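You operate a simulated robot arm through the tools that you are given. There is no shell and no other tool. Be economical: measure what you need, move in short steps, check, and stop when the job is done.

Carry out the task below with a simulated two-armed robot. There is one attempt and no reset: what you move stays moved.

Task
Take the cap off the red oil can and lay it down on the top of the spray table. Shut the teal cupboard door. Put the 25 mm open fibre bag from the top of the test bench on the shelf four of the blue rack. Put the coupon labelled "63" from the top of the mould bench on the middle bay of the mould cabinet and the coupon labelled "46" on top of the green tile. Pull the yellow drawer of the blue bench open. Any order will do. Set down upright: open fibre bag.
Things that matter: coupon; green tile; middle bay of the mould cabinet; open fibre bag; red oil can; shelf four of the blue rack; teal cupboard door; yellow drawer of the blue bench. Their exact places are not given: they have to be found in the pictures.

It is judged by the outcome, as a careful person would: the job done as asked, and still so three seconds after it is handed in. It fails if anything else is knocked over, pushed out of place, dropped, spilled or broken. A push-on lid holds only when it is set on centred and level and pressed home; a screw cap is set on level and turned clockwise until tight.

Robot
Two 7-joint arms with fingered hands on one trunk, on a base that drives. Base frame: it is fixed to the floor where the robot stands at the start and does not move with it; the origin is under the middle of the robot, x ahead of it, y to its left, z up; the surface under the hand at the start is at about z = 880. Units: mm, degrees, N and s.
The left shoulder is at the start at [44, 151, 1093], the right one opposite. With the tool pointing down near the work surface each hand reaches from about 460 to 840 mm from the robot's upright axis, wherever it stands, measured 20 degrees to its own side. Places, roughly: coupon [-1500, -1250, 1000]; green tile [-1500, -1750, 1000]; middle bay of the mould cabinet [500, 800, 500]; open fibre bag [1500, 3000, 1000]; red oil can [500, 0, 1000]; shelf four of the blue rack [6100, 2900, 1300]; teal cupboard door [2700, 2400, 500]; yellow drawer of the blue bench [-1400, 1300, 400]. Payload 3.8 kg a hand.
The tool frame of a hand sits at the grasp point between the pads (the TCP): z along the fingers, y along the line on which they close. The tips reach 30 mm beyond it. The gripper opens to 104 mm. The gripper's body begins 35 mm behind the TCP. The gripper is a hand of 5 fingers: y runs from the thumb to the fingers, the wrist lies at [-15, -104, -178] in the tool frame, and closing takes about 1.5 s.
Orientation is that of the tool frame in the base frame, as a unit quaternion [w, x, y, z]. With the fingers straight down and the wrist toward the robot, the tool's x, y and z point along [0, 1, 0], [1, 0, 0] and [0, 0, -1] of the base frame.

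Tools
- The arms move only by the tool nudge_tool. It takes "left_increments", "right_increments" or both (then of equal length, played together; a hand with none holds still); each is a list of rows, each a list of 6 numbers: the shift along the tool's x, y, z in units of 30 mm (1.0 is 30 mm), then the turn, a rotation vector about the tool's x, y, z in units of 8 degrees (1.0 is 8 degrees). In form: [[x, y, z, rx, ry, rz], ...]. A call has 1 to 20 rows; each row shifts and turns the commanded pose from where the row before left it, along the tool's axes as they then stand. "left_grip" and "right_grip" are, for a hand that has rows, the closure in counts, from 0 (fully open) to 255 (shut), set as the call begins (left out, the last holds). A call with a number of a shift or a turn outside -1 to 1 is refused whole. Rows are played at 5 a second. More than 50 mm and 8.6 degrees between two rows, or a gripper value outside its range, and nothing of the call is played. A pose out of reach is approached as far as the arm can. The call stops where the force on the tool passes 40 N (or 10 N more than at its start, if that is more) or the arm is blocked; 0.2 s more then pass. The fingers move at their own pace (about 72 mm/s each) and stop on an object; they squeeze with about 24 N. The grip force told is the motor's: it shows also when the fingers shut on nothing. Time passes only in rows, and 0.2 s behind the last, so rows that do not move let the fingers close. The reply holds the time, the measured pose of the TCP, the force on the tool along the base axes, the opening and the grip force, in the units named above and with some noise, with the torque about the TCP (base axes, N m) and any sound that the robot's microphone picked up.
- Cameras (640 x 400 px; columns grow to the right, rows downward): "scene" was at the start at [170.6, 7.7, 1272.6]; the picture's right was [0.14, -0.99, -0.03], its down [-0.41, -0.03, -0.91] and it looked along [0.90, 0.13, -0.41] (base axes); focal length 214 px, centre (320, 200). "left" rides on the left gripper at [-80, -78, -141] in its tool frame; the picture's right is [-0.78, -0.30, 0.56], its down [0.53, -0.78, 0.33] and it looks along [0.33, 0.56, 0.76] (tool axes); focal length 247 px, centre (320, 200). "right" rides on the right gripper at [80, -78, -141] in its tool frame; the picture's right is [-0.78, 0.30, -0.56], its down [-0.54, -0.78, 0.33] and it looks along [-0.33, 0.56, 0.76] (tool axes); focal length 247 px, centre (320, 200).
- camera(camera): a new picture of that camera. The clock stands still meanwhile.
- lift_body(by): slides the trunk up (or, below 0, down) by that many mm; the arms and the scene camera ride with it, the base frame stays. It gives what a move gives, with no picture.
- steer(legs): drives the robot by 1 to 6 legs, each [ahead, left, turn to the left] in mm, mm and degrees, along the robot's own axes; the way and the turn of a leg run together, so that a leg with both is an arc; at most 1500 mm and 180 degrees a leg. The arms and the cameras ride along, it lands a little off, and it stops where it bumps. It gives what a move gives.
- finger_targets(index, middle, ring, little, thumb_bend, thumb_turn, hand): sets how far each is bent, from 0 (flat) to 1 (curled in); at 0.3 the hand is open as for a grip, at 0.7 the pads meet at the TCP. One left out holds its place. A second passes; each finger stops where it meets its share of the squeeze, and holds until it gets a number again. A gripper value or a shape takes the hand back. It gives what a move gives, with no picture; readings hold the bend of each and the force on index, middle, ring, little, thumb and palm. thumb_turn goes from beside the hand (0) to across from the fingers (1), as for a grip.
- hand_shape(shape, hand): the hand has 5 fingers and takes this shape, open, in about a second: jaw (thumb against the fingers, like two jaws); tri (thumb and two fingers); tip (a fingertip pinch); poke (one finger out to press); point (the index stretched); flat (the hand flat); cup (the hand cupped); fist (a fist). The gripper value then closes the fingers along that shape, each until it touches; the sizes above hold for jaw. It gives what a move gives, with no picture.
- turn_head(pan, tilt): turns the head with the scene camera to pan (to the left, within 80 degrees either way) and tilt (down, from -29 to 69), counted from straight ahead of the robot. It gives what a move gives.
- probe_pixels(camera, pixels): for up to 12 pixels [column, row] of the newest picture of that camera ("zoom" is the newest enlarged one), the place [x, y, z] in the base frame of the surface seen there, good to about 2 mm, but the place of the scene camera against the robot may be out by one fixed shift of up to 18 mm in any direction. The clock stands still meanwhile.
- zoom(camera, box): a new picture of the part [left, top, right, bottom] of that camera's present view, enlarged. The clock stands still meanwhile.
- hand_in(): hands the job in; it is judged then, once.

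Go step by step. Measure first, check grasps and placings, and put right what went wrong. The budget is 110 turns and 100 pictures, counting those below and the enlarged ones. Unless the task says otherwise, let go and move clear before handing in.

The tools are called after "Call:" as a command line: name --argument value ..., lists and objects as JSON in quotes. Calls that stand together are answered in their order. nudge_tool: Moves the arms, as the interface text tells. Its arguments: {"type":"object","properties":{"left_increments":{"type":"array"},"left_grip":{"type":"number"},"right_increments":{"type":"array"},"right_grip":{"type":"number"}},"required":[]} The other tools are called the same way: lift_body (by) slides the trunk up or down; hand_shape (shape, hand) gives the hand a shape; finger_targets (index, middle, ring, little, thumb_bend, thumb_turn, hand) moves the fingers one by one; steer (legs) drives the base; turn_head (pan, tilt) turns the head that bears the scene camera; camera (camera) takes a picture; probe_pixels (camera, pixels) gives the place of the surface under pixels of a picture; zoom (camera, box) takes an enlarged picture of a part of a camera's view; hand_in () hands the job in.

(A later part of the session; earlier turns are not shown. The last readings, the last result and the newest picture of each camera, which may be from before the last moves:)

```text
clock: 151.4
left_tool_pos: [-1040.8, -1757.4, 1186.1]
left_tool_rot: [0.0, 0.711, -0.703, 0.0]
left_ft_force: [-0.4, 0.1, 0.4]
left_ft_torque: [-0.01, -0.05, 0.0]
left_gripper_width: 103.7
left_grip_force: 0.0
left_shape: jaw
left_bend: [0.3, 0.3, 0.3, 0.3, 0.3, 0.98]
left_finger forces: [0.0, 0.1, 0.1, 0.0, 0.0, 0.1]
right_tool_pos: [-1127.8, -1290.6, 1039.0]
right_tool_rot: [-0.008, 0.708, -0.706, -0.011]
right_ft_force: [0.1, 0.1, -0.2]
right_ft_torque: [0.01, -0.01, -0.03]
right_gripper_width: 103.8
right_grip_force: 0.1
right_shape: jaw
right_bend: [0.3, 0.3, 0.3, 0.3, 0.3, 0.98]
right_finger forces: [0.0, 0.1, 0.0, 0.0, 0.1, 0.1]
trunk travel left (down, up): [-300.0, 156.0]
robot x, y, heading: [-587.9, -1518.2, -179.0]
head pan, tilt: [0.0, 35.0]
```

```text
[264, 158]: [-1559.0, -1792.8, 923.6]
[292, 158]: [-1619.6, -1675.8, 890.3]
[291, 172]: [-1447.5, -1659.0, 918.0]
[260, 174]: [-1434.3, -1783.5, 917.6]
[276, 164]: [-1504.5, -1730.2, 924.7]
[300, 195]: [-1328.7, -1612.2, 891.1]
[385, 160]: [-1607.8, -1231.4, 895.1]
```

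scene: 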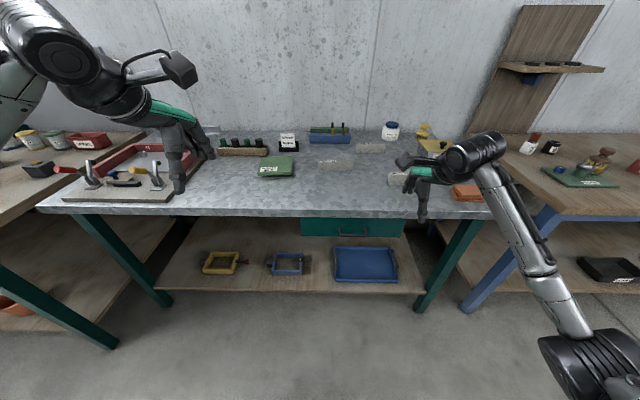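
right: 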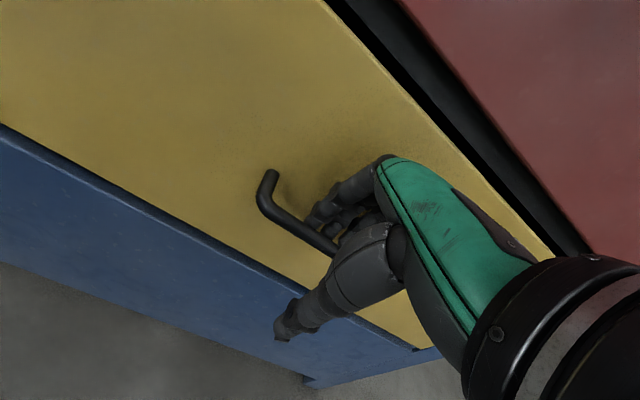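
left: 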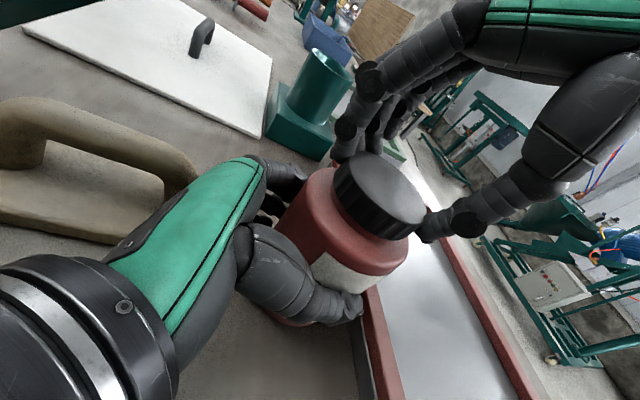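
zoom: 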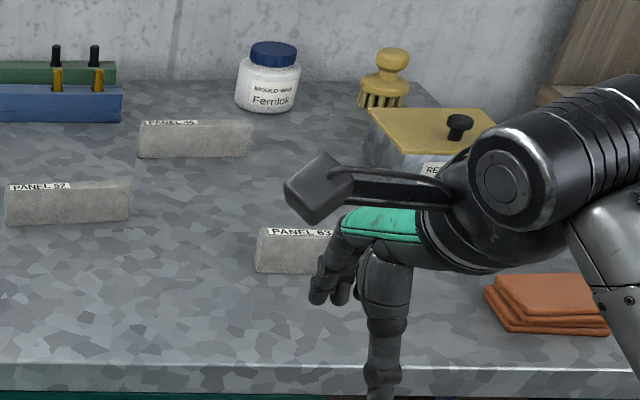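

Coupon 63 candidate is centred near (-1410,-1200), 46 near (-1685,-1290), tile near (-1497,-1725). I drive so the right hand is over the nearest coupon and read its label.

Call:
steer --legs '[[212, -120, 0]]'

Call:
camera --camera "right"

```text
clock: 153.2
left_tool_pos: [-1252.5, -1645.2, 1184.9]
left_tool_rot: [0.001, 0.713, -0.701, 0.0]
left_ft_force: [0.2, 0.0, 0.7]
left_ft_torque: [0.0, 0.01, -0.02]
left_gripper_width: 104.1
left_grip_force: 0.1
left_shape: jaw
left_bend: [0.3, 0.3, 0.3, 0.3, 0.3, 0.98]
left_finger forces: [0.0, 0.0, 0.0, 0.0, 0.0, 0.1]
right_tool_pos: [-1341.2, -1177.5, 1037.7]
right_tool_rot: [-0.008, 0.709, -0.705, -0.011]
right_ft_force: [0.0, 0.2, -0.4]
right_ft_torque: [-0.01, -0.01, -0.01]
right_gripper_width: 103.7
right_grip_force: 0.0
right_shape: jaw
right_bend: [0.3, 0.3, 0.3, 0.3, 0.3, 0.98]
right_finger forces: [0.0, 0.1, 0.1, 0.0, 0.0, 0.0]
trunk travel left (down, up): [-300.0, 156.0]
robot x, y, heading: [-795.9, -1404.2, -178.6]
head pan, tilt: [0.0, 35.0]
```

```text
43 pictures are left
```

right: 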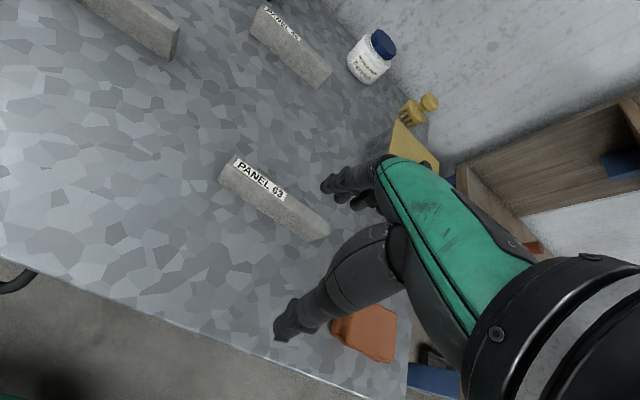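

It reads PANEL 63. Probing top edges of 63 (and 46) with this camera.

Call:
probe_pixels --camera "right" --pixels '[[238, 158], [234, 166], [327, 222], [314, 231], [283, 196], [276, 206], [222, 180], [210, 230], [264, 8], [257, 18], [329, 70], [321, 80]]'

Call:
zoom --camera "right" --box '[205, 140, 345, 250]'

```text
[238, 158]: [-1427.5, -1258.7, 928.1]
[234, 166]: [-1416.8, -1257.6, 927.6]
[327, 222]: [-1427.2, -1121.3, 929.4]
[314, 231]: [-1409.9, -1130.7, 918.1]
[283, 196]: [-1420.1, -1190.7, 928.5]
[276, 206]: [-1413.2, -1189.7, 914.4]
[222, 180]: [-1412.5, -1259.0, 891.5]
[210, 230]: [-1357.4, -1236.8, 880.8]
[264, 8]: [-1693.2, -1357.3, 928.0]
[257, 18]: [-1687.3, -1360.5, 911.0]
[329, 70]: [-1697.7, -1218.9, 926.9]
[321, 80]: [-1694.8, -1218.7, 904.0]
```

```text
3.64 times, centred on (275, 195) of right
```

zoom: 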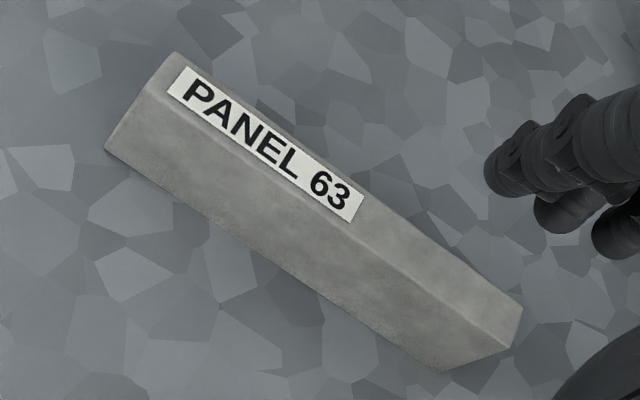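

Coupon 63 is centred at (-1420.5,-1190), 18 mm thick, top at 928. I move over it, descend to z≈922, and close.

Call:
nudge_tool --right_increments '[[0.14, 0.88, 0, 0, 0, 0], [0.14, 0.88, 0, 0, 0, 0], [0.1, 0.88, 0, 0, 0, 0], [0, 0, 0.95, 0, 0, 0], [0, 0, 0.95, 0, 0, 0], [0, 0, 0.95, 0, 0, 0], [0, 0, 0.95, 0, 0, 0], [0, 0, 0, 0, 0, 0]]'

Call:
nudge_tool --right_increments '[[0, 0, 0, 0, 0, 0], [0, 0, 0, 0, 0, 0], [0, 0, 0, 0, 0, 0], [0, 0, 0, 0, 0, 0], [0, 0, 0, 0, 0, 0], [0, 0, 0, 0, 0, 0], [0, 0, 0, 0, 0, 0], [0, 0, 0, 0, 0, 0]]' --right_grip 255

Call:
camera --camera "right"

```text
clock: 155.0
left_tool_pos: [-1253.9, -1643.9, 1185.7]
left_tool_rot: [0.001, 0.713, -0.701, 0.0]
left_ft_force: [-1.0, -0.1, -0.3]
left_ft_torque: [-0.02, 0.0, -0.01]
left_gripper_width: 103.9
left_grip_force: 0.1
left_shape: jaw
left_bend: [0.3, 0.3, 0.3, 0.3, 0.3, 0.98]
left_finger forces: [0.0, 0.0, 0.1, 0.0, 0.1, 0.0]
right_tool_pos: [-1421.6, -1185.3, 925.5]
right_tool_rot: [-0.008, 0.71, -0.704, -0.011]
right_ft_force: [-0.1, 0.1, 0.6]
right_ft_torque: [-0.02, -0.01, -0.02]
right_gripper_width: 103.8
right_grip_force: 0.0
right_shape: jaw
right_bend: [0.3, 0.3, 0.3, 0.3, 0.3, 0.98]
right_finger forces: [0.1, 0.1, 0.1, 0.1, 0.0, 0.0]
trunk travel left (down, up): [-300.0, 156.0]
robot x, y, heading: [-800.3, -1403.8, -178.7]
head pan, tilt: [0.0, 35.0]
```

```text
clock: 156.8
left_tool_pos: [-1253.7, -1646.2, 1185.4]
left_tool_rot: [0.0, 0.713, -0.701, 0.001]
left_ft_force: [-0.5, 0.2, 0.0]
left_ft_torque: [0.0, -0.03, 0.03]
left_gripper_width: 103.8
left_grip_force: 0.1
left_shape: jaw
left_bend: [0.3, 0.3, 0.3, 0.3, 0.3, 0.98]
left_finger forces: [0.0, 0.0, 0.0, 0.0, 0.0, 0.0]
right_tool_pos: [-1422.9, -1187.0, 923.5]
right_tool_rot: [-0.008, 0.71, -0.704, -0.011]
right_ft_force: [-0.1, 0.5, -1.2]
right_ft_torque: [-0.02, -0.04, 0.02]
right_gripper_width: 14.2
right_grip_force: 24.3
right_shape: jaw
right_bend: [0.72, 0.64, 0.65, 0.69, 0.74, 1.0]
right_finger forces: [12.4, 5.6, 2.3, 1.0, 21.3, 0.1]
trunk travel left (down, up): [-300.0, 156.0]
robot x, y, heading: [-797.0, -1405.7, -178.6]
head pan, tilt: [0.0, 35.0]
```

```text
41 pictures are left
```

right: 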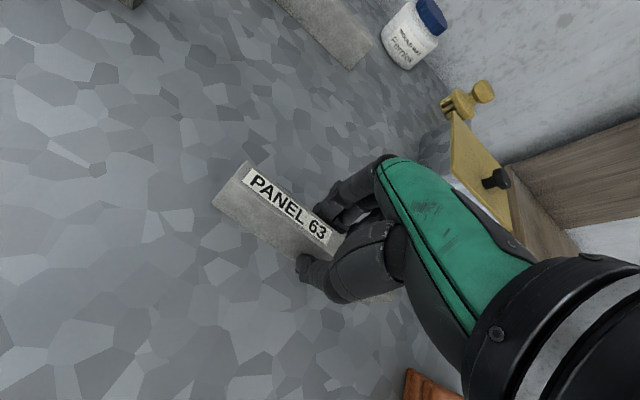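

Coupon 63 is held (14 mm, 21 N). I lift and retract it, then drive so the left hand can reach coupon 46.

Call:
nudge_tool --right_increments '[[0, 0, -1, 0, 0, 0], [0, 0, -1, 0, 0, 0], [0, 0, -1, 0, 0, 0], [0, 0, -1, 0, 0, 0], [0, 0, -1, 0, 0, 0], [0, 0, -1, 0, 0, 0], [0, 0, -1, 0, 0, 0], [0, -1, 0, 0, 0, 0], [0, -1, 0, 0, 0, 0], [0, -1, 0, 0, 0, 0], [0, -1, 0, 0, 0, 0]]'

Call:
steer --legs '[[200, -270, -1.4]]'

Call:
camera --camera "left"

Call:
camera --camera "scene"

```text
clock: 159.2
left_tool_pos: [-1253.5, -1644.3, 1184.9]
left_tool_rot: [0.0, 0.713, -0.701, 0.001]
left_ft_force: [0.5, 0.4, 0.9]
left_ft_torque: [-0.01, 0.0, 0.03]
left_gripper_width: 103.9
left_grip_force: 0.1
left_shape: jaw
left_bend: [0.3, 0.3, 0.3, 0.3, 0.3, 0.98]
left_finger forces: [0.0, 0.0, 0.0, 0.0, 0.0, 0.1]
right_tool_pos: [-1298.0, -1191.2, 1134.4]
right_tool_rot: [-0.008, 0.709, -0.705, -0.011]
right_ft_force: [-0.6, -0.5, -2.5]
right_ft_torque: [0.05, 0.0, 0.0]
right_gripper_width: 13.7
right_grip_force: 24.6
right_shape: jaw
right_bend: [0.72, 0.64, 0.71, 0.7, 0.74, 1.0]
right_finger forces: [13.5, 5.2, 2.3, 0.2, 21.3, 0.0]
trunk travel left (down, up): [-300.0, 156.0]
robot x, y, heading: [-797.2, -1404.8, -178.3]
head pan, tilt: [0.0, 35.0]
```

```text
clock: 161.4
left_tool_pos: [-1462.9, -1365.7, 1185.6]
left_tool_rot: [0.0, -0.703, 0.711, 0.0]
left_ft_force: [0.0, 0.1, 0.6]
left_ft_torque: [-0.01, 0.0, -0.01]
left_gripper_width: 103.7
left_grip_force: 0.1
left_shape: jaw
left_bend: [0.3, 0.3, 0.3, 0.3, 0.3, 0.98]
left_finger forces: [0.1, 0.0, 0.1, 0.0, 0.0, 0.0]
right_tool_pos: [-1495.6, -910.8, 1134.2]
right_tool_rot: [0.009, -0.7, 0.714, 0.011]
right_ft_force: [-0.4, 0.5, -2.3]
right_ft_torque: [0.0, 0.04, 0.0]
right_gripper_width: 13.8
right_grip_force: 23.6
right_shape: jaw
right_bend: [0.72, 0.64, 0.71, 0.7, 0.74, 1.0]
right_finger forces: [13.6, 5.2, 2.2, 0.2, 21.3, 0.0]
trunk travel left (down, up): [-300.0, 156.0]
robot x, y, heading: [-1002.2, -1134.0, 179.5]
head pan, tilt: [0.0, 35.0]
```

```text
40 pictures are left
```

left: 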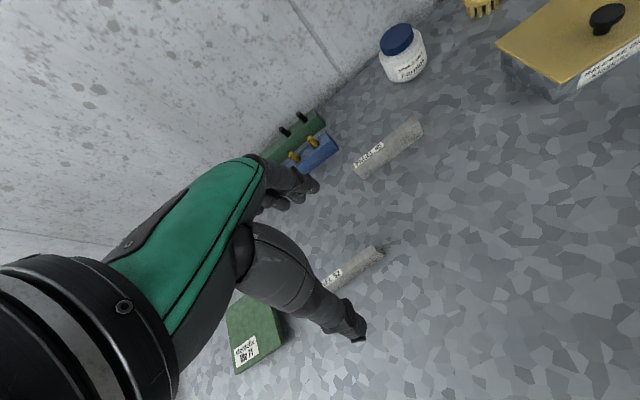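

```text
39 pictures are left
```

scene: 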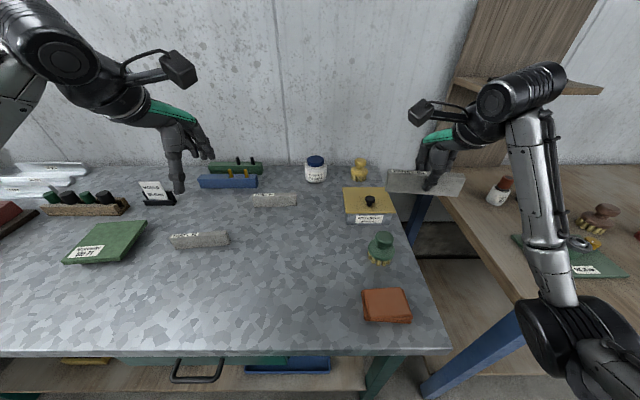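

Coupon 46 is visible in the left camera at (388,145); probing its top.

Call:
probe_pixels --camera "left" --pixels '[[359, 165], [412, 122], [420, 131], [367, 174], [386, 143], [394, 150], [330, 285], [250, 350]]'

Call:
zoom --camera "left" --box '[340, 100, 440, 190]'

```text
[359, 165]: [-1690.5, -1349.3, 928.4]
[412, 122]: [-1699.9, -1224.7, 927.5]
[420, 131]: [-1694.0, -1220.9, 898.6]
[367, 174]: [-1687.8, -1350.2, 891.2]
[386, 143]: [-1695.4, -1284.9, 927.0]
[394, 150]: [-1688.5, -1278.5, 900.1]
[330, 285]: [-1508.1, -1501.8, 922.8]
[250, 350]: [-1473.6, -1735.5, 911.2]
```

```text
4.44 times, centred on (390, 145) of left
```

zoom: 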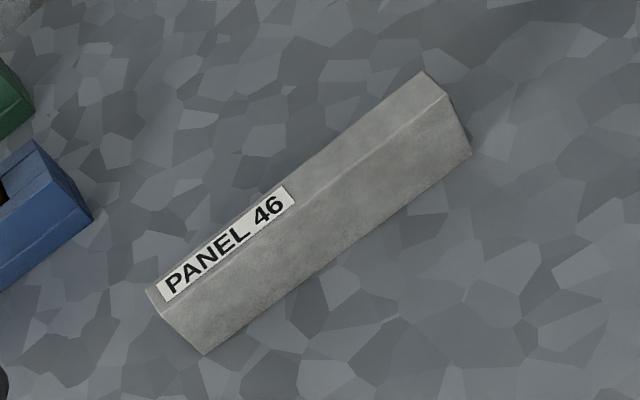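

It reads PANEL 46, centre (-1699,-1289), yaw ≈3°. I move the left hand over, pre-close to ~60 mm (wall behind), descend and grip.

Call:
nudge_tool --left_increments '[[-0.32, 0.98, 0, 0, 0, -0.4], [-0.32, 0.98, 0, 0, 0, 0], [-0.32, 0.98, 0, 0, 0, 0], [-0.32, 0.98, 0, 0, 0, 0], [-0.32, 0.98, 0, 0, 0, 0], [-0.32, 0.98, 0, 0, 0, 0], [-0.32, 0.98, 0, 0, 0, 0], [-0.32, 0.98, 0, 0, 0, 0], [0, 0, 0.95, 0, 0, 0], [0, 0, 0.95, 0, 0, 0], [0, 0, 0.95, 0, 0, 0], [0, 0, 0.95, 0, 0, 0], [0, 0, 0.95, 0, 0, 0], [0, 0, 0, 0, 0, 0]]' --left_grip 90

Call:
camera --camera "left"

```text
clock: 164.4
left_tool_pos: [-1701.2, -1297.5, 1043.9]
left_tool_rot: [0.0, 0.722, -0.692, 0.0]
left_ft_force: [0.4, 0.2, -0.1]
left_ft_torque: [0.0, 0.0, 0.0]
left_gripper_width: 67.4
left_grip_force: 0.1
left_shape: jaw
left_bend: [0.28, 0.39, 0.35, 0.36, 0.62, 1.0]
left_finger forces: [0.0, 0.0, 0.1, 0.0, 0.1, 0.0]
right_tool_pos: [-1496.2, -908.2, 1133.1]
right_tool_rot: [0.007, -0.7, 0.714, 0.01]
right_ft_force: [0.2, 0.5, -3.1]
right_ft_torque: [0.03, -0.01, 0.04]
right_gripper_width: 14.0
right_grip_force: 24.6
right_shape: jaw
right_bend: [0.72, 0.64, 0.71, 0.7, 0.74, 1.0]
right_finger forces: [13.6, 5.2, 2.3, 0.3, 21.3, 0.1]
trunk travel left (down, up): [-300.0, 156.0]
robot x, y, heading: [-1000.0, -1135.3, 179.6]
head pan, tilt: [0.0, 35.0]
```

```text
37 pictures are left
```

left: 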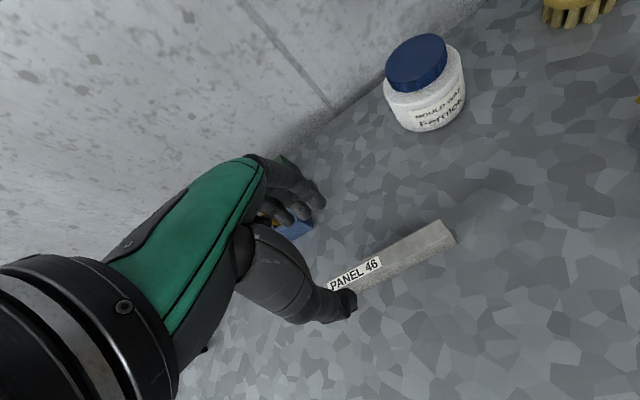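

Pre-closing moved mostly the thumb, so I reopen fully (fingers clear the wall anyway), then descend and grip.

Call:
nudge_tool --left_increments '[[0, 0, 0, 0, 0, 0], [0, 0, 0, 0, 0, 0], [0, 0, 0.8, 0, 0, 0], [0, 0, 0.8, 0, 0, 0], [0, 0, 0.8, 0, 0, 0], [0, 0, 0.8, 0, 0, 0], [0, 0, 0.8, 0, 0, 0], [0, 0, 0, 0, 0, 0]]' --left_grip 0

Call:
nudge_tool --left_increments '[[0, 0, 0, 0, 0, 0], [0, 0, 0, 0, 0, 0], [0, 0, 0, 0, 0, 0], [0, 0, 0, 0, 0, 0], [0, 0, 0, 0, 0, 0], [0, 0, 0, 0, 0, 0], [0, 0, 0, 0, 0, 0], [0, 0, 0, 0, 0, 0]]' --left_grip 255

Call:
nudge_tool --left_increments '[[0, 0, -1, 0, 0, 0], [0, 0, -1, 0, 0, 0], [0, 0, -1, 0, 0, 0], [0, 0, -1, 0, 0, 0], [0, 0, -1, 0, 0, 0], [0, -1, 0, 0, 0, 0], [0, -1, 0, 0, 0, 0], [0, -1, 0, 0, 0, 0], [0, -1, 0, 0, 0, 0]]'

Call:
steer --legs '[[0, 400, 0]]'

Call:
camera --camera "left"

```text
clock: 166.2
left_tool_pos: [-1700.9, -1295.7, 923.1]
left_tool_rot: [-0.002, 0.723, -0.691, 0.001]
left_ft_force: [-0.5, 0.5, 0.9]
left_ft_torque: [0.01, 0.01, -0.02]
left_gripper_width: 103.5
left_grip_force: 0.1
left_shape: jaw
left_bend: [0.3, 0.3, 0.3, 0.3, 0.3, 0.98]
left_finger forces: [0.0, 0.1, 0.0, 0.0, 0.0, 0.0]
right_tool_pos: [-1496.9, -908.9, 1134.9]
right_tool_rot: [0.009, -0.7, 0.714, 0.01]
right_ft_force: [-0.7, -0.8, -3.0]
right_ft_torque: [-0.01, -0.01, 0.01]
right_gripper_width: 13.9
right_grip_force: 24.1
right_shape: jaw
right_bend: [0.72, 0.64, 0.71, 0.7, 0.74, 1.0]
right_finger forces: [13.6, 5.2, 2.3, 0.2, 21.4, 0.0]
trunk travel left (down, up): [-300.0, 156.0]
robot x, y, heading: [-1000.4, -1134.7, 179.9]
head pan, tilt: [0.0, 35.0]
```

```text
clock: 168.0
left_tool_pos: [-1701.4, -1294.6, 923.6]
left_tool_rot: [-0.001, 0.722, -0.691, 0.0]
left_ft_force: [-0.3, -0.2, 0.4]
left_ft_torque: [-0.04, -0.05, -0.06]
left_gripper_width: 14.0
left_grip_force: 24.5
left_shape: jaw
left_bend: [0.73, 0.63, 0.63, 0.66, 0.74, 1.0]
left_finger forces: [12.3, 5.5, 2.5, 1.1, 21.4, 0.0]
right_tool_pos: [-1497.1, -909.1, 1133.7]
right_tool_rot: [0.008, -0.7, 0.714, 0.011]
right_ft_force: [-0.4, -0.5, -2.7]
right_ft_torque: [-0.01, 0.0, 0.0]
right_gripper_width: 13.9
right_grip_force: 24.1
right_shape: jaw
right_bend: [0.72, 0.64, 0.71, 0.7, 0.74, 1.0]
right_finger forces: [13.7, 5.3, 2.4, 0.2, 21.3, 0.0]
trunk travel left (down, up): [-300.0, 156.0]
robot x, y, heading: [-1003.9, -1138.7, 179.7]
head pan, tilt: [0.0, 35.0]
```

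```text
clock: 170.0
left_tool_pos: [-1580.5, -1290.7, 1073.9]
left_tool_rot: [0.0, 0.723, -0.691, -0.001]
left_ft_force: [0.0, 0.8, -1.9]
left_ft_torque: [-0.02, -0.01, -0.02]
left_gripper_width: 13.7
left_grip_force: 24.0
left_shape: jaw
left_bend: [0.72, 0.63, 0.65, 0.7, 0.74, 1.0]
left_finger forces: [13.7, 5.1, 2.2, 0.2, 21.4, 0.0]
right_tool_pos: [-1496.3, -908.7, 1134.0]
right_tool_rot: [0.009, -0.701, 0.713, 0.01]
right_ft_force: [-0.3, -0.2, -2.3]
right_ft_torque: [0.0, 0.0, 0.0]
right_gripper_width: 13.5
right_grip_force: 24.3
right_shape: jaw
right_bend: [0.72, 0.64, 0.71, 0.7, 0.74, 1.0]
right_finger forces: [13.6, 5.2, 2.3, 0.2, 21.2, 0.0]
trunk travel left (down, up): [-300.0, 156.0]
robot x, y, heading: [-998.9, -1134.9, 179.7]
head pan, tilt: [0.0, 35.0]
```

```text
clock: 172.5
left_tool_pos: [-1582.8, -1689.7, 1072.3]
left_tool_rot: [-0.001, 0.723, -0.691, 0.001]
left_ft_force: [0.1, -0.7, -2.3]
left_ft_torque: [0.02, 0.02, 0.03]
left_gripper_width: 13.8
left_grip_force: 24.1
left_shape: jaw
left_bend: [0.72, 0.63, 0.65, 0.7, 0.74, 1.0]
left_finger forces: [13.7, 5.1, 2.4, 0.3, 21.5, 0.0]
right_tool_pos: [-1499.3, -1308.8, 1133.7]
right_tool_rot: [0.008, -0.701, 0.713, 0.01]
right_ft_force: [-0.1, -0.5, -2.4]
right_ft_torque: [0.03, 0.01, 0.03]
right_gripper_width: 13.9
right_grip_force: 24.4
right_shape: jaw
right_bend: [0.72, 0.64, 0.71, 0.7, 0.74, 1.0]
right_finger forces: [13.6, 5.3, 2.2, 0.1, 21.3, 0.1]
trunk travel left (down, up): [-300.0, 156.0]
robot x, y, heading: [-1000.4, -1535.8, 179.7]
head pan, tilt: [0.0, 35.0]
```

```text
36 pictures are left
```

left: 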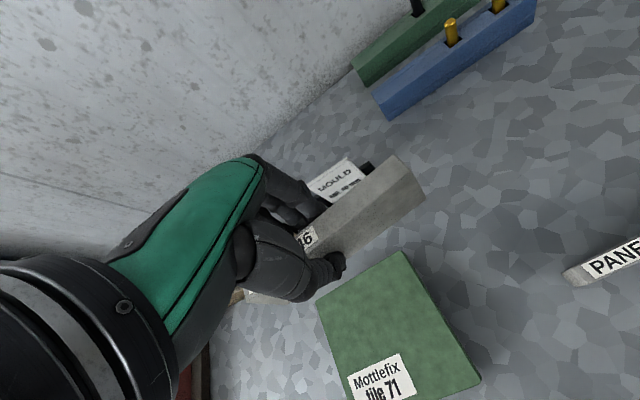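

Coupon 46 is held next to the tile. Probing the tile's top corners.

Call:
probe_pixels --camera "left" --pixels '[[402, 257], [324, 294], [472, 374], [400, 320], [370, 310], [430, 345], [360, 350], [420, 385], [470, 390], [342, 360]]'

```text
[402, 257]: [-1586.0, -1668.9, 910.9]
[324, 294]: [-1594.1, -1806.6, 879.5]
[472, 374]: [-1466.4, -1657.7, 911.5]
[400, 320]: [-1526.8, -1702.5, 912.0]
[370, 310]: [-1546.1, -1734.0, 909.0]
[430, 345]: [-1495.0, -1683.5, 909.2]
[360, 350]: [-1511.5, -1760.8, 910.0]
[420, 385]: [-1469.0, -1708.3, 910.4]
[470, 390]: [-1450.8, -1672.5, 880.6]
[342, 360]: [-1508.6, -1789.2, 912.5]
```

Tile top is flat at 911, centre ≈(-1521,-1724). I carry coupon 46 over it and lower to just above.

Call:
nudge_tool --left_increments '[[0.71, -1, 0, 0, 0, 0], [0.71, -1, 0, 0, 0, 0], [0, 0, 0.95, 0, 0, 0], [0, 0, 0.95, 0, 0, 0], [0, 0, 0.95, 0, 0, 0], [0, 0, 0.7, 0, 0, 0], [0, 0, 0.2, 0, 0, 0], [0, 0, 0, 0, 0, 0]]'

Call:
nudge_tool --left_increments '[[0, 0, 0.1, 0, 0, 0], [0, 0, 0, 0, 0, 0]]'

Call:
camera --camera "left"

```text
clock: 174.3
left_tool_pos: [-1520.5, -1732.1, 960.8]
left_tool_rot: [0.0, 0.723, -0.691, 0.001]
left_ft_force: [0.9, 1.1, -3.1]
left_ft_torque: [-0.03, 0.0, -0.03]
left_gripper_width: 14.0
left_grip_force: 24.4
left_shape: jaw
left_bend: [0.72, 0.63, 0.66, 0.7, 0.74, 1.0]
left_finger forces: [13.7, 5.2, 2.4, 0.3, 21.3, 0.0]
right_tool_pos: [-1499.0, -1309.7, 1133.7]
right_tool_rot: [0.008, -0.7, 0.714, 0.011]
right_ft_force: [-0.6, -0.3, -3.2]
right_ft_torque: [0.0, 0.0, -0.03]
right_gripper_width: 13.7
right_grip_force: 23.9
right_shape: jaw
right_bend: [0.72, 0.64, 0.71, 0.7, 0.74, 1.0]
right_finger forces: [13.7, 5.3, 2.3, 0.2, 21.3, 0.1]
trunk travel left (down, up): [-300.0, 156.0]
robot x, y, heading: [-1002.7, -1536.8, 179.4]
head pan, tilt: [0.0, 35.0]
```

```text
clock: 174.9
left_tool_pos: [-1519.9, -1731.1, 957.6]
left_tool_rot: [-0.001, 0.723, -0.691, 0.001]
left_ft_force: [-0.3, 0.9, -2.6]
left_ft_torque: [-0.05, 0.0, -0.02]
left_gripper_width: 13.7
left_grip_force: 23.4
left_shape: jaw
left_bend: [0.72, 0.63, 0.66, 0.7, 0.74, 1.0]
left_finger forces: [13.8, 5.1, 2.3, 0.3, 21.4, 0.0]
right_tool_pos: [-1499.3, -1309.3, 1134.6]
right_tool_rot: [0.008, -0.7, 0.714, 0.011]
right_ft_force: [-0.1, 0.0, -3.3]
right_ft_torque: [0.0, -0.01, 0.01]
right_gripper_width: 13.8
right_grip_force: 24.2
right_shape: jaw
right_bend: [0.72, 0.64, 0.71, 0.7, 0.74, 1.0]
right_finger forces: [13.5, 5.3, 2.3, 0.2, 21.3, 0.0]
trunk travel left (down, up): [-300.0, 156.0]
robot x, y, heading: [-1001.6, -1535.2, 180.1]
head pan, tilt: [0.0, 35.0]
```

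```text
35 pictures are left
```

left: 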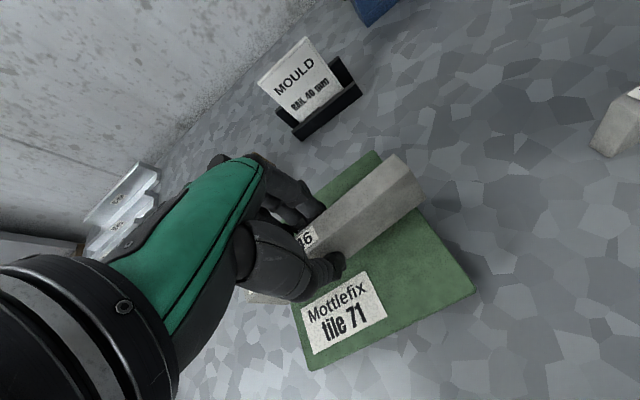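

Centered over the tile. Lowering in 2 mm steps to contact.

Call:
nudge_tool --left_increments '[[0, 0, 0.08, 0, 0, 0], [0, 0, 0, 0, 0, 0]]'

Call:
nudge_tool --left_increments '[[0, 0, 0.07, 0, 0, 0], [0, 0, 0, 0, 0, 0]]'

Call:
nudge_tool --left_increments '[[0, 0, 0.05, 0, 0, 0], [0, 0, 0, 0, 0, 0]]'

```text
clock: 175.5
left_tool_pos: [-1521.5, -1731.5, 956.4]
left_tool_rot: [0.0, 0.723, -0.691, 0.001]
left_ft_force: [-0.1, -0.1, -2.6]
left_ft_torque: [-0.03, -0.02, -0.02]
left_gripper_width: 13.9
left_grip_force: 24.2
left_shape: jaw
left_bend: [0.72, 0.63, 0.66, 0.7, 0.74, 1.0]
left_finger forces: [13.9, 5.2, 2.4, 0.1, 21.4, 0.0]
right_tool_pos: [-1499.7, -1309.2, 1132.9]
right_tool_rot: [0.008, -0.701, 0.713, 0.011]
right_ft_force: [0.3, -0.3, -2.4]
right_ft_torque: [0.01, -0.01, -0.01]
right_gripper_width: 13.9
right_grip_force: 23.6
right_shape: jaw
right_bend: [0.72, 0.64, 0.71, 0.7, 0.74, 1.0]
right_finger forces: [13.6, 5.2, 2.3, 0.2, 21.3, 0.0]
trunk travel left (down, up): [-300.0, 156.0]
robot x, y, heading: [-1002.6, -1534.5, 179.8]
head pan, tilt: [0.0, 35.0]
```

```text
clock: 176.1
left_tool_pos: [-1519.9, -1731.3, 955.2]
left_tool_rot: [0.001, 0.723, -0.691, -0.001]
left_ft_force: [0.5, -0.5, 2.8]
left_ft_torque: [0.06, 0.03, 0.01]
left_gripper_width: 13.7
left_grip_force: 23.4
left_shape: jaw
left_bend: [0.72, 0.63, 0.66, 0.7, 0.74, 1.0]
left_finger forces: [14.3, 5.4, 2.5, 0.0, 22.2, 0.0]
right_tool_pos: [-1498.6, -1308.5, 1134.0]
right_tool_rot: [0.008, -0.7, 0.714, 0.01]
right_ft_force: [0.4, 0.1, -3.0]
right_ft_torque: [0.03, 0.01, 0.02]
right_gripper_width: 13.6
right_grip_force: 24.0
right_shape: jaw
right_bend: [0.72, 0.64, 0.71, 0.7, 0.74, 1.0]
right_finger forces: [13.6, 5.2, 2.3, 0.2, 21.3, 0.1]
trunk travel left (down, up): [-300.0, 156.0]
robot x, y, heading: [-1003.2, -1539.5, 180.0]
head pan, tilt: [0.0, 35.0]
```

```text
clock: 176.7
left_tool_pos: [-1519.8, -1732.0, 952.9]
left_tool_rot: [0.001, 0.723, -0.691, -0.001]
left_ft_force: [-2.0, -1.5, 11.2]
left_ft_torque: [-0.03, 0.07, -0.04]
left_gripper_width: 14.3
left_grip_force: 24.2
left_shape: jaw
left_bend: [0.72, 0.63, 0.66, 0.7, 0.75, 1.0]
left_finger forces: [15.3, 6.5, 3.1, 0.3, 23.1, 0.0]
right_tool_pos: [-1497.7, -1308.0, 1133.9]
right_tool_rot: [0.008, -0.7, 0.714, 0.01]
right_ft_force: [0.2, 0.2, -2.6]
right_ft_torque: [0.04, -0.03, -0.02]
right_gripper_width: 14.2
right_grip_force: 24.3
right_shape: jaw
right_bend: [0.72, 0.64, 0.71, 0.7, 0.74, 1.0]
right_finger forces: [13.6, 5.2, 2.1, 0.2, 21.3, 0.0]
trunk travel left (down, up): [-300.0, 156.0]
robot x, y, heading: [-1002.1, -1534.8, 179.5]
head pan, tilt: [0.0, 35.0]
```

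Coupon 46 rests on the tile (11 N). I release, lift clear, back away, and drive round to the +y side of the mould cabinet to look for its bays.

Call:
nudge_tool --left_increments '[[0, 0, 0, 0, 0, 0], [0, 0, 0, 0, 0, 0], [0, 0, 0, 0, 0, 0], [0, 0, 0, 0, 0, 0], [0, 0, 0, 0, 0, 0], [0, 0, -0.5, 0, 0, 0], [0, 0, -1, 0, 0, 0], [0, 0, -1, 0, 0, 0], [0, 0, -1, 0, 0, 0], [0, 0, -1, 0, 0, 0], [0, 0, -1, 0, 0, 0], [0, 0, -1, 0, 0, 0]]' --left_grip 0

Call:
turn_head --pan 25 --tilt 40

Call:
camera --camera "scene"

Call:
steer --legs '[[-550, 0, 0], [0, -1500, 0], [0, -1500, 0], [0, -285, 0], [-450, 0, 0], [0, 0, 90]]'

Call:
turn_head --pan 35 --tilt 30

Call:
camera --camera "scene"

```text
clock: 179.3
left_tool_pos: [-1519.4, -1731.8, 1147.3]
left_tool_rot: [-0.001, 0.723, -0.69, 0.001]
left_ft_force: [0.4, -0.2, -0.4]
left_ft_torque: [0.02, -0.02, 0.02]
left_gripper_width: 104.0
left_grip_force: 0.1
left_shape: jaw
left_bend: [0.3, 0.3, 0.3, 0.3, 0.3, 0.98]
left_finger forces: [0.1, 0.0, 0.0, 0.1, 0.0, 0.0]
right_tool_pos: [-1498.0, -1311.0, 1134.7]
right_tool_rot: [0.008, -0.701, 0.713, 0.011]
right_ft_force: [-0.2, -0.3, -3.0]
right_ft_torque: [0.02, -0.01, -0.01]
right_gripper_width: 13.8
right_grip_force: 23.8
right_shape: jaw
right_bend: [0.72, 0.64, 0.71, 0.7, 0.74, 1.0]
right_finger forces: [13.6, 5.2, 2.4, 0.2, 21.3, 0.0]
trunk travel left (down, up): [-300.0, 156.0]
robot x, y, heading: [-1002.4, -1536.4, 179.7]
head pan, tilt: [0.0, 35.0]
```

```text
clock: 180.2
left_tool_pos: [-1519.6, -1730.0, 1147.1]
left_tool_rot: [0.0, 0.723, -0.691, 0.002]
left_ft_force: [0.8, 0.3, 0.3]
left_ft_torque: [0.03, -0.04, -0.06]
left_gripper_width: 103.8
left_grip_force: 0.1
left_shape: jaw
left_bend: [0.3, 0.3, 0.3, 0.3, 0.3, 0.98]
left_finger forces: [0.0, 0.0, 0.0, 0.0, 0.0, 0.1]
right_tool_pos: [-1499.2, -1309.0, 1134.5]
right_tool_rot: [0.007, -0.7, 0.714, 0.01]
right_ft_force: [-0.4, -0.5, -2.8]
right_ft_torque: [-0.01, -0.01, 0.0]
right_gripper_width: 14.1
right_grip_force: 23.6
right_shape: jaw
right_bend: [0.72, 0.64, 0.71, 0.7, 0.74, 1.0]
right_finger forces: [13.6, 5.2, 2.4, 0.2, 21.3, 0.1]
trunk travel left (down, up): [-300.0, 156.0]
robot x, y, heading: [-1002.6, -1536.3, 179.9]
head pan, tilt: [25.0, 40.0]
```

```text
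34 pictures are left
```

scene: 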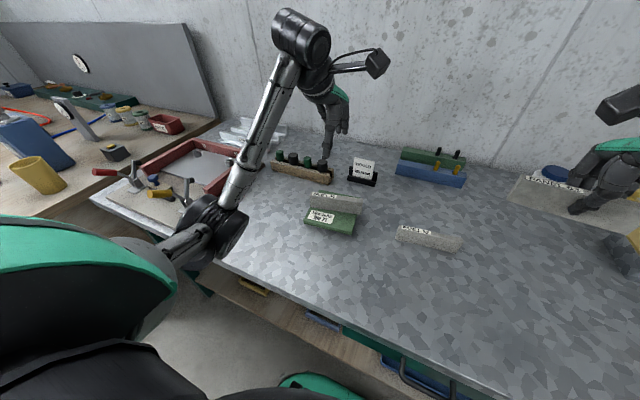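

```text
clock: 205.1
left_tool_pos: [183.0, 1214.9, 1147.6]
left_tool_rot: [-0.001, 1.0, 0.031, 0.0]
left_ft_force: [-0.2, 0.4, 0.1]
left_ft_torque: [-0.01, 0.02, 0.0]
left_gripper_width: 103.7
left_grip_force: 0.0
left_shape: jaw
left_bend: [0.3, 0.3, 0.3, 0.3, 0.3, 0.98]
left_finger forces: [0.0, 0.0, 0.0, 0.0, 0.0, 0.1]
right_tool_pos: [-238.8, 1228.0, 1132.4]
right_tool_rot: [0.001, 1.0, 0.0, -0.014]
right_ft_force: [-0.1, 0.2, -3.1]
right_ft_torque: [-0.01, -0.02, 0.03]
right_gripper_width: 13.3
right_grip_force: 24.2
right_shape: jaw
right_bend: [0.72, 0.64, 0.71, 0.7, 0.75, 1.0]
right_finger forces: [13.5, 5.1, 2.3, 0.2, 21.0, 0.0]
trunk travel left (down, up): [-300.0, 156.0]
robot x, y, heading: [-23.1, 1727.5, -89.3]
head pan, tilt: [25.0, 40.0]
```

```text
clock: 205.8
left_tool_pos: [182.5, 1213.8, 1146.9]
left_tool_rot: [0.0, 1.0, 0.031, -0.001]
left_ft_force: [-0.9, -0.1, 0.2]
left_ft_torque: [-0.01, 0.04, 0.03]
left_gripper_width: 103.5
left_grip_force: 0.0
left_shape: jaw
left_bend: [0.3, 0.3, 0.3, 0.3, 0.3, 0.98]
left_finger forces: [0.0, 0.0, 0.0, 0.0, 0.1, 0.1]
right_tool_pos: [-239.4, 1227.9, 1133.5]
right_tool_rot: [0.002, 1.0, 0.0, -0.013]
right_ft_force: [-1.1, 0.8, -2.8]
right_ft_torque: [0.03, 0.06, -0.03]
right_gripper_width: 13.7
right_grip_force: 24.0
right_shape: jaw
right_bend: [0.72, 0.64, 0.71, 0.7, 0.75, 1.0]
right_finger forces: [13.5, 5.1, 2.3, 0.2, 20.8, 0.1]
trunk travel left (down, up): [-300.0, 156.0]
robot x, y, heading: [-16.8, 1727.7, -89.4]
head pan, tilt: [35.0, 30.0]
```

```text
33 pictures are left
```

scene: 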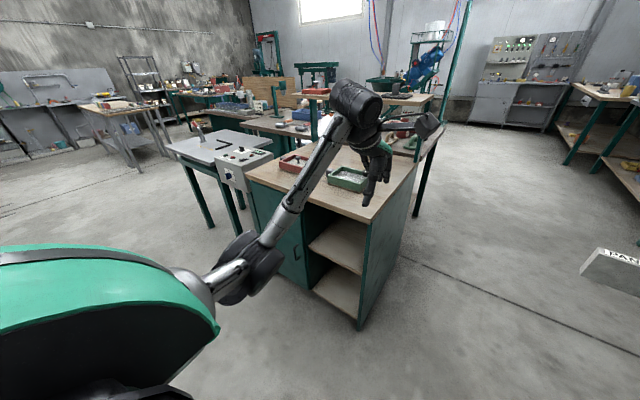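

Coupon 46 stands on the tile. The cabinet's open bays face +y at scene (340,260); I strafe toward them and look.

Call:
steer --legs '[[0, 330, 0]]'

Call:
turn_head --pan 5 --tilt 40

Call:
camera --camera "scene"

```text
clock: 208.0
left_tool_pos: [512.5, 1218.7, 1147.3]
left_tool_rot: [-0.001, 1.0, 0.032, 0.001]
left_ft_force: [-0.5, 0.5, 0.2]
left_ft_torque: [-0.02, 0.02, 0.0]
left_gripper_width: 103.7
left_grip_force: 0.0
left_shape: jaw
left_bend: [0.3, 0.3, 0.3, 0.3, 0.3, 0.98]
left_finger forces: [0.0, 0.0, 0.1, 0.0, 0.1, 0.0]
right_tool_pos: [89.1, 1233.3, 1134.1]
right_tool_rot: [0.002, 1.0, 0.001, -0.013]
right_ft_force: [0.8, 0.8, -2.9]
right_ft_torque: [0.01, -0.02, 0.0]
right_gripper_width: 13.7
right_grip_force: 23.7
right_shape: jaw
right_bend: [0.72, 0.64, 0.71, 0.7, 0.75, 1.0]
right_finger forces: [13.5, 5.1, 2.3, 0.1, 20.9, 0.0]
trunk travel left (down, up): [-300.0, 156.0]
robot x, y, heading: [310.3, 1733.2, -89.4]
head pan, tilt: [35.0, 30.0]
```

```text
clock: 208.9
left_tool_pos: [512.7, 1219.3, 1147.8]
left_tool_rot: [0.0, 1.0, 0.031, 0.0]
left_ft_force: [0.2, 0.6, -0.1]
left_ft_torque: [-0.03, 0.01, 0.0]
left_gripper_width: 103.9
left_grip_force: 0.0
left_shape: jaw
left_bend: [0.3, 0.3, 0.3, 0.3, 0.3, 0.98]
left_finger forces: [0.1, 0.0, 0.0, 0.0, 0.1, 0.0]
right_tool_pos: [91.4, 1232.9, 1133.6]
right_tool_rot: [0.002, 1.0, 0.0, -0.013]
right_ft_force: [-0.2, -0.2, -3.4]
right_ft_torque: [0.0, 0.0, -0.02]
right_gripper_width: 13.6
right_grip_force: 24.2
right_shape: jaw
right_bend: [0.72, 0.64, 0.71, 0.7, 0.75, 1.0]
right_finger forces: [13.6, 5.1, 2.3, 0.1, 20.9, 0.0]
trunk travel left (down, up): [-300.0, 156.0]
robot x, y, heading: [311.4, 1733.3, -89.1]
head pan, tilt: [5.0, 40.0]
```

```text
32 pictures are left
```

scene: 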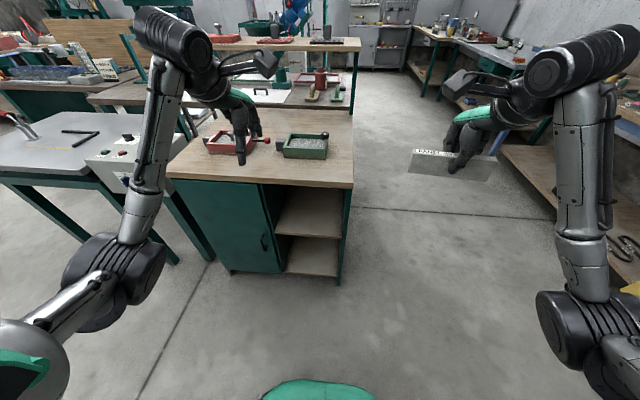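

Zooming on the bay column to identify the shelves.

Call:
zoom --camera "scene" --box '[210, 130, 370, 290]'

Call:
probe_pixels --camera "scene" --pixels '[[310, 200], [310, 230], [282, 233], [338, 236], [315, 255], [313, 270], [285, 271], [337, 275], [300, 180], [267, 188], [349, 188], [310, 210]]'

```text
2.50 times, centred on (290, 210) of scene
```

zoom: 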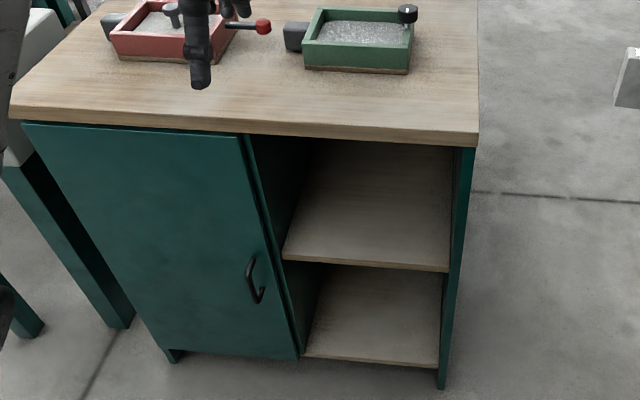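

```text
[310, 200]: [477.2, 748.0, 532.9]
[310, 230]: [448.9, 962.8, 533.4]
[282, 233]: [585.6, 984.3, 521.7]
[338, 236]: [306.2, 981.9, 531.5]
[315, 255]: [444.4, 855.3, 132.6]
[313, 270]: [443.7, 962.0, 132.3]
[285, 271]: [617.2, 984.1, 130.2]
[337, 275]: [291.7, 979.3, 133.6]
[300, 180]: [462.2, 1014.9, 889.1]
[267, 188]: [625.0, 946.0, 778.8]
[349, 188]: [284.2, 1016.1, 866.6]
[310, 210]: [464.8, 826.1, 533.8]
```

The bay with floor z≈521 (x≈300–585, front edge y≈985) matches the middle bay. I raise the left hand out of the way, position the robot, lower the trunk, and bring the coupon down in front of the opening.

Call:
nudge_tool --left_increments '[[0, 0, -1, 0, 0, 0], [0, -0.5, -1, 0, 0, 0], [0, -0.5, -1, 0, 0, 0], [0, -0.5, -1, 0, 0, 0], [0, -0.5, -1, 0, 0, 0], [0, 0, -1, 0, 0, 0], [0, 0, -1, 0, 0, 0]]'

Call:
steer --legs '[[110, 354, -0.7]]'

Call:
lift_body --by -300

Call:
nudge_tool --right_increments '[[0, 0, 1, 0, 0, 0], [0, 0, 1, 0, 0, 0], [0, 0, 1, 0, 0, 0], [0, 0, 1, 0, 0, 0], [0, 0, 1, 0, 0, 0], [0, 0, 1, 0, 0, 0], [0, 0, 1, 0, 0, 0], [0, 0, 0.9, 0, 0, 0]]'

Call:
camera --camera "right"

Call:
camera --camera "scene"

```text
clock: 210.5
left_tool_pos: [510.0, 1279.0, 1358.5]
left_tool_rot: [-0.001, 0.999, 0.032, 0.0]
left_ft_force: [0.2, 0.9, 0.1]
left_ft_torque: [0.07, -0.03, -0.04]
left_gripper_width: 103.7
left_grip_force: 0.0
left_shape: jaw
left_bend: [0.3, 0.3, 0.3, 0.3, 0.3, 0.98]
left_finger forces: [0.0, 0.0, 0.0, 0.1, 0.0, 0.1]
right_tool_pos: [90.8, 1232.6, 1134.6]
right_tool_rot: [0.002, 1.0, 0.0, -0.012]
right_ft_force: [-0.7, 0.3, -2.9]
right_ft_torque: [0.0, -0.01, -0.03]
right_gripper_width: 13.6
right_grip_force: 23.9
right_shape: jaw
right_bend: [0.72, 0.64, 0.71, 0.7, 0.75, 1.0]
right_finger forces: [13.5, 5.1, 2.3, 0.2, 20.9, 0.1]
trunk travel left (down, up): [-300.0, 156.0]
robot x, y, heading: [308.4, 1731.3, -89.3]
head pan, tilt: [5.0, 40.0]
```

```text
clock: 212.9
left_tool_pos: [862.6, 1169.2, 1358.2]
left_tool_rot: [0.0, 1.0, 0.027, 0.001]
left_ft_force: [-0.6, -0.5, -0.3]
left_ft_torque: [0.01, 0.02, -0.01]
left_gripper_width: 103.8
left_grip_force: 0.0
left_shape: jaw
left_bend: [0.3, 0.3, 0.3, 0.3, 0.3, 0.98]
left_finger forces: [0.1, 0.0, 0.1, 0.0, 0.1, 0.0]
right_tool_pos: [443.4, 1127.7, 1133.3]
right_tool_rot: [0.002, 1.0, -0.005, -0.014]
right_ft_force: [-0.4, 0.3, -3.0]
right_ft_torque: [-0.01, 0.02, 0.04]
right_gripper_width: 13.6
right_grip_force: 23.7
right_shape: jaw
right_bend: [0.72, 0.64, 0.71, 0.7, 0.75, 1.0]
right_finger forces: [13.5, 5.1, 2.3, 0.1, 20.9, 0.0]
trunk travel left (down, up): [-300.0, 156.0]
robot x, y, heading: [665.0, 1626.5, -89.6]
head pan, tilt: [5.0, 40.0]
```

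```text
clock: 215.9
left_tool_pos: [863.4, 1169.5, 1058.1]
left_tool_rot: [0.0, 1.0, 0.026, 0.001]
left_ft_force: [0.6, 0.1, 0.3]
left_ft_torque: [-0.02, 0.03, 0.01]
left_gripper_width: 103.7
left_grip_force: 0.1
left_shape: jaw
left_bend: [0.3, 0.3, 0.3, 0.3, 0.3, 0.98]
left_finger forces: [0.1, 0.1, 0.0, 0.0, 0.0, 0.0]
right_tool_pos: [444.4, 1128.3, 833.9]
right_tool_rot: [0.002, 1.0, -0.005, -0.014]
right_ft_force: [-0.2, 0.6, -1.3]
right_ft_torque: [0.0, 0.04, 0.02]
right_gripper_width: 13.8
right_grip_force: 24.1
right_shape: jaw
right_bend: [0.72, 0.64, 0.67, 0.7, 0.75, 1.0]
right_finger forces: [13.5, 5.2, 2.3, 0.1, 21.0, 0.0]
trunk travel left (down, up): [0.0, 456.0]
robot x, y, heading: [663.6, 1623.8, -89.6]
head pan, tilt: [5.0, 40.0]
```

```text
clock: 217.7
left_tool_pos: [864.1, 1167.6, 1057.4]
left_tool_rot: [-0.001, 1.0, 0.026, 0.0]
left_ft_force: [0.7, -0.5, -0.1]
left_ft_torque: [0.0, 0.01, 0.01]
left_gripper_width: 103.8
left_grip_force: 0.1
left_shape: jaw
left_bend: [0.3, 0.3, 0.3, 0.3, 0.3, 0.98]
left_finger forces: [0.0, 0.0, 0.1, 0.0, 0.1, 0.0]
right_tool_pos: [436.3, 1116.3, 596.7]
right_tool_rot: [0.002, 1.0, -0.005, -0.014]
right_ft_force: [0.0, -0.1, -3.1]
right_ft_torque: [0.02, -0.01, 0.01]
right_gripper_width: 13.9
right_grip_force: 24.2
right_shape: jaw
right_bend: [0.72, 0.64, 0.67, 0.7, 0.75, 1.0]
right_finger forces: [13.5, 5.1, 2.2, 0.0, 21.1, 0.1]
right hand out of reach, approached as far as the arm can: row 3, 4
trunk travel left (down, up): [0.0, 456.0]
robot x, y, heading: [667.5, 1628.6, -89.5]
head pan, tilt: [5.0, 40.0]
```

```text
30 pictures are left
```

right: 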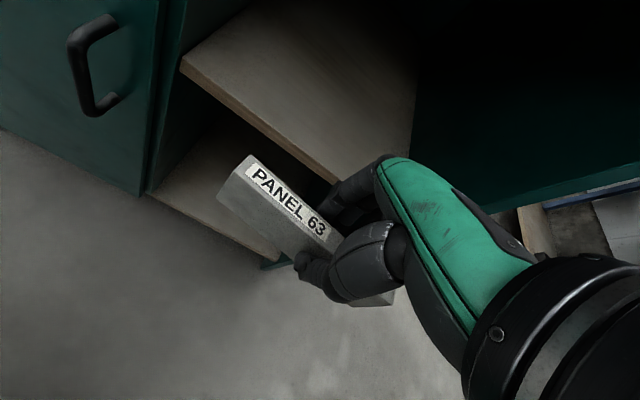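

```text
29 pictures are left
```

scene: 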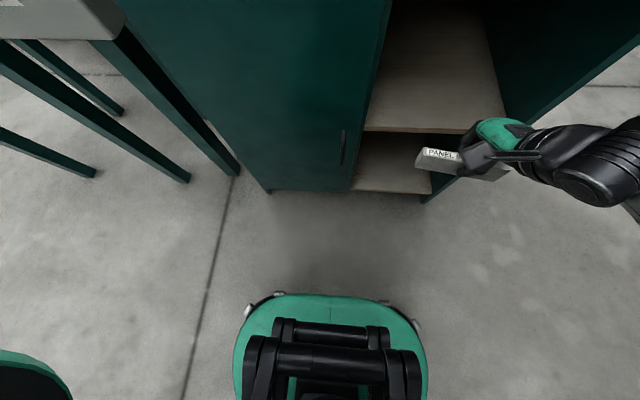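

The coupon hangs in front of the opening. Probing the shelf front edge and sides with the right camera.

Call:
probe_pixels --camera "right" --pixels '[[186, 62], [182, 70], [270, 120], [335, 165], [300, 60], [380, 100], [430, 120], [480, 150], [560, 190], [165, 150], [500, 205]]'

Call:
probe_pixels --camera "scene" --pixels '[[370, 126], [470, 131], [505, 120], [387, 20], [510, 60], [430, 60]]'

```text
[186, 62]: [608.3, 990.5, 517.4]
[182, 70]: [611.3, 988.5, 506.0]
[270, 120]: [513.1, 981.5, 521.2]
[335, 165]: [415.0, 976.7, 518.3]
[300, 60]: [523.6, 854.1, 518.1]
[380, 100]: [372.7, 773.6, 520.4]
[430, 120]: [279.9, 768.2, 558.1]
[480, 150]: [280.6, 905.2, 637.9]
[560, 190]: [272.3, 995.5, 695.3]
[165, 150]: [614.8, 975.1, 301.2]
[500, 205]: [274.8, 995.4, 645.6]
```

```text
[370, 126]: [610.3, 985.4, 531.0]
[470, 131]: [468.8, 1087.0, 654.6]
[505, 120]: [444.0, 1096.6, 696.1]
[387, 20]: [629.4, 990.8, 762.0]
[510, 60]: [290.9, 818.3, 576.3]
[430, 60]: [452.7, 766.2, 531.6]
```

Shelf floor is 519–520, x 280–612, front y 985. I lower to 10 mm clearance and move 195 mm into the bay.

Call:
nudge_tool --right_increments '[[0, 0, 0.78, 0, 0, 0], [0, 0.93, 0, 0, 0, 0], [0, 0.93, 0, 0, 0, 0], [0, 0.93, 0, 0, 0, 0], [0, 0.93, 0, 0, 0, 0], [0, 0.93, 0, 0, 0, 0], [0, 0.93, 0, 0, 0, 0], [0, 0.93, 0, 0, 0, 0], [0, 0, 0, 0, 0, 0]]'

Call:
camera --camera "right"

```text
clock: 219.7
left_tool_pos: [863.4, 1167.6, 1058.1]
left_tool_rot: [0.0, 1.0, 0.026, 0.001]
left_ft_force: [0.7, 1.6, 0.3]
left_ft_torque: [-0.02, 0.0, 0.0]
left_gripper_width: 103.8
left_grip_force: 0.1
left_shape: jaw
left_bend: [0.3, 0.3, 0.3, 0.3, 0.3, 0.98]
left_finger forces: [0.0, 0.0, 0.0, 0.0, 0.0, 0.0]
right_tool_pos: [435.9, 922.0, 576.9]
right_tool_rot: [0.002, 1.0, -0.005, -0.014]
right_ft_force: [0.4, -0.8, -2.9]
right_ft_torque: [-0.01, 0.07, -0.02]
right_gripper_width: 13.6
right_grip_force: 23.8
right_shape: jaw
right_bend: [0.72, 0.64, 0.67, 0.7, 0.75, 1.0]
right_finger forces: [13.6, 5.1, 2.3, 0.1, 21.2, 0.0]
trunk travel left (down, up): [0.0, 456.0]
robot x, y, heading: [666.6, 1627.3, -89.9]
head pan, tilt: [5.0, 40.0]
```

```text
28 pictures are left
```

right: 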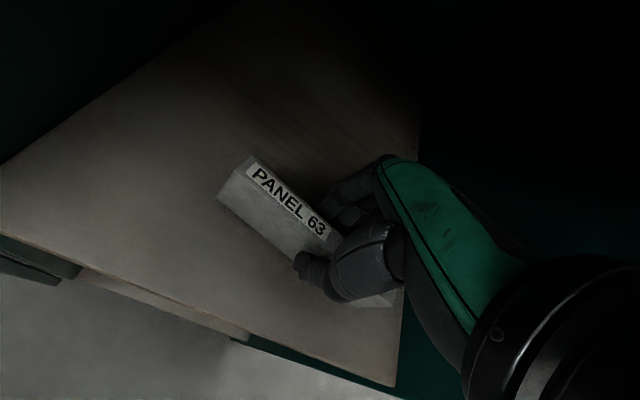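

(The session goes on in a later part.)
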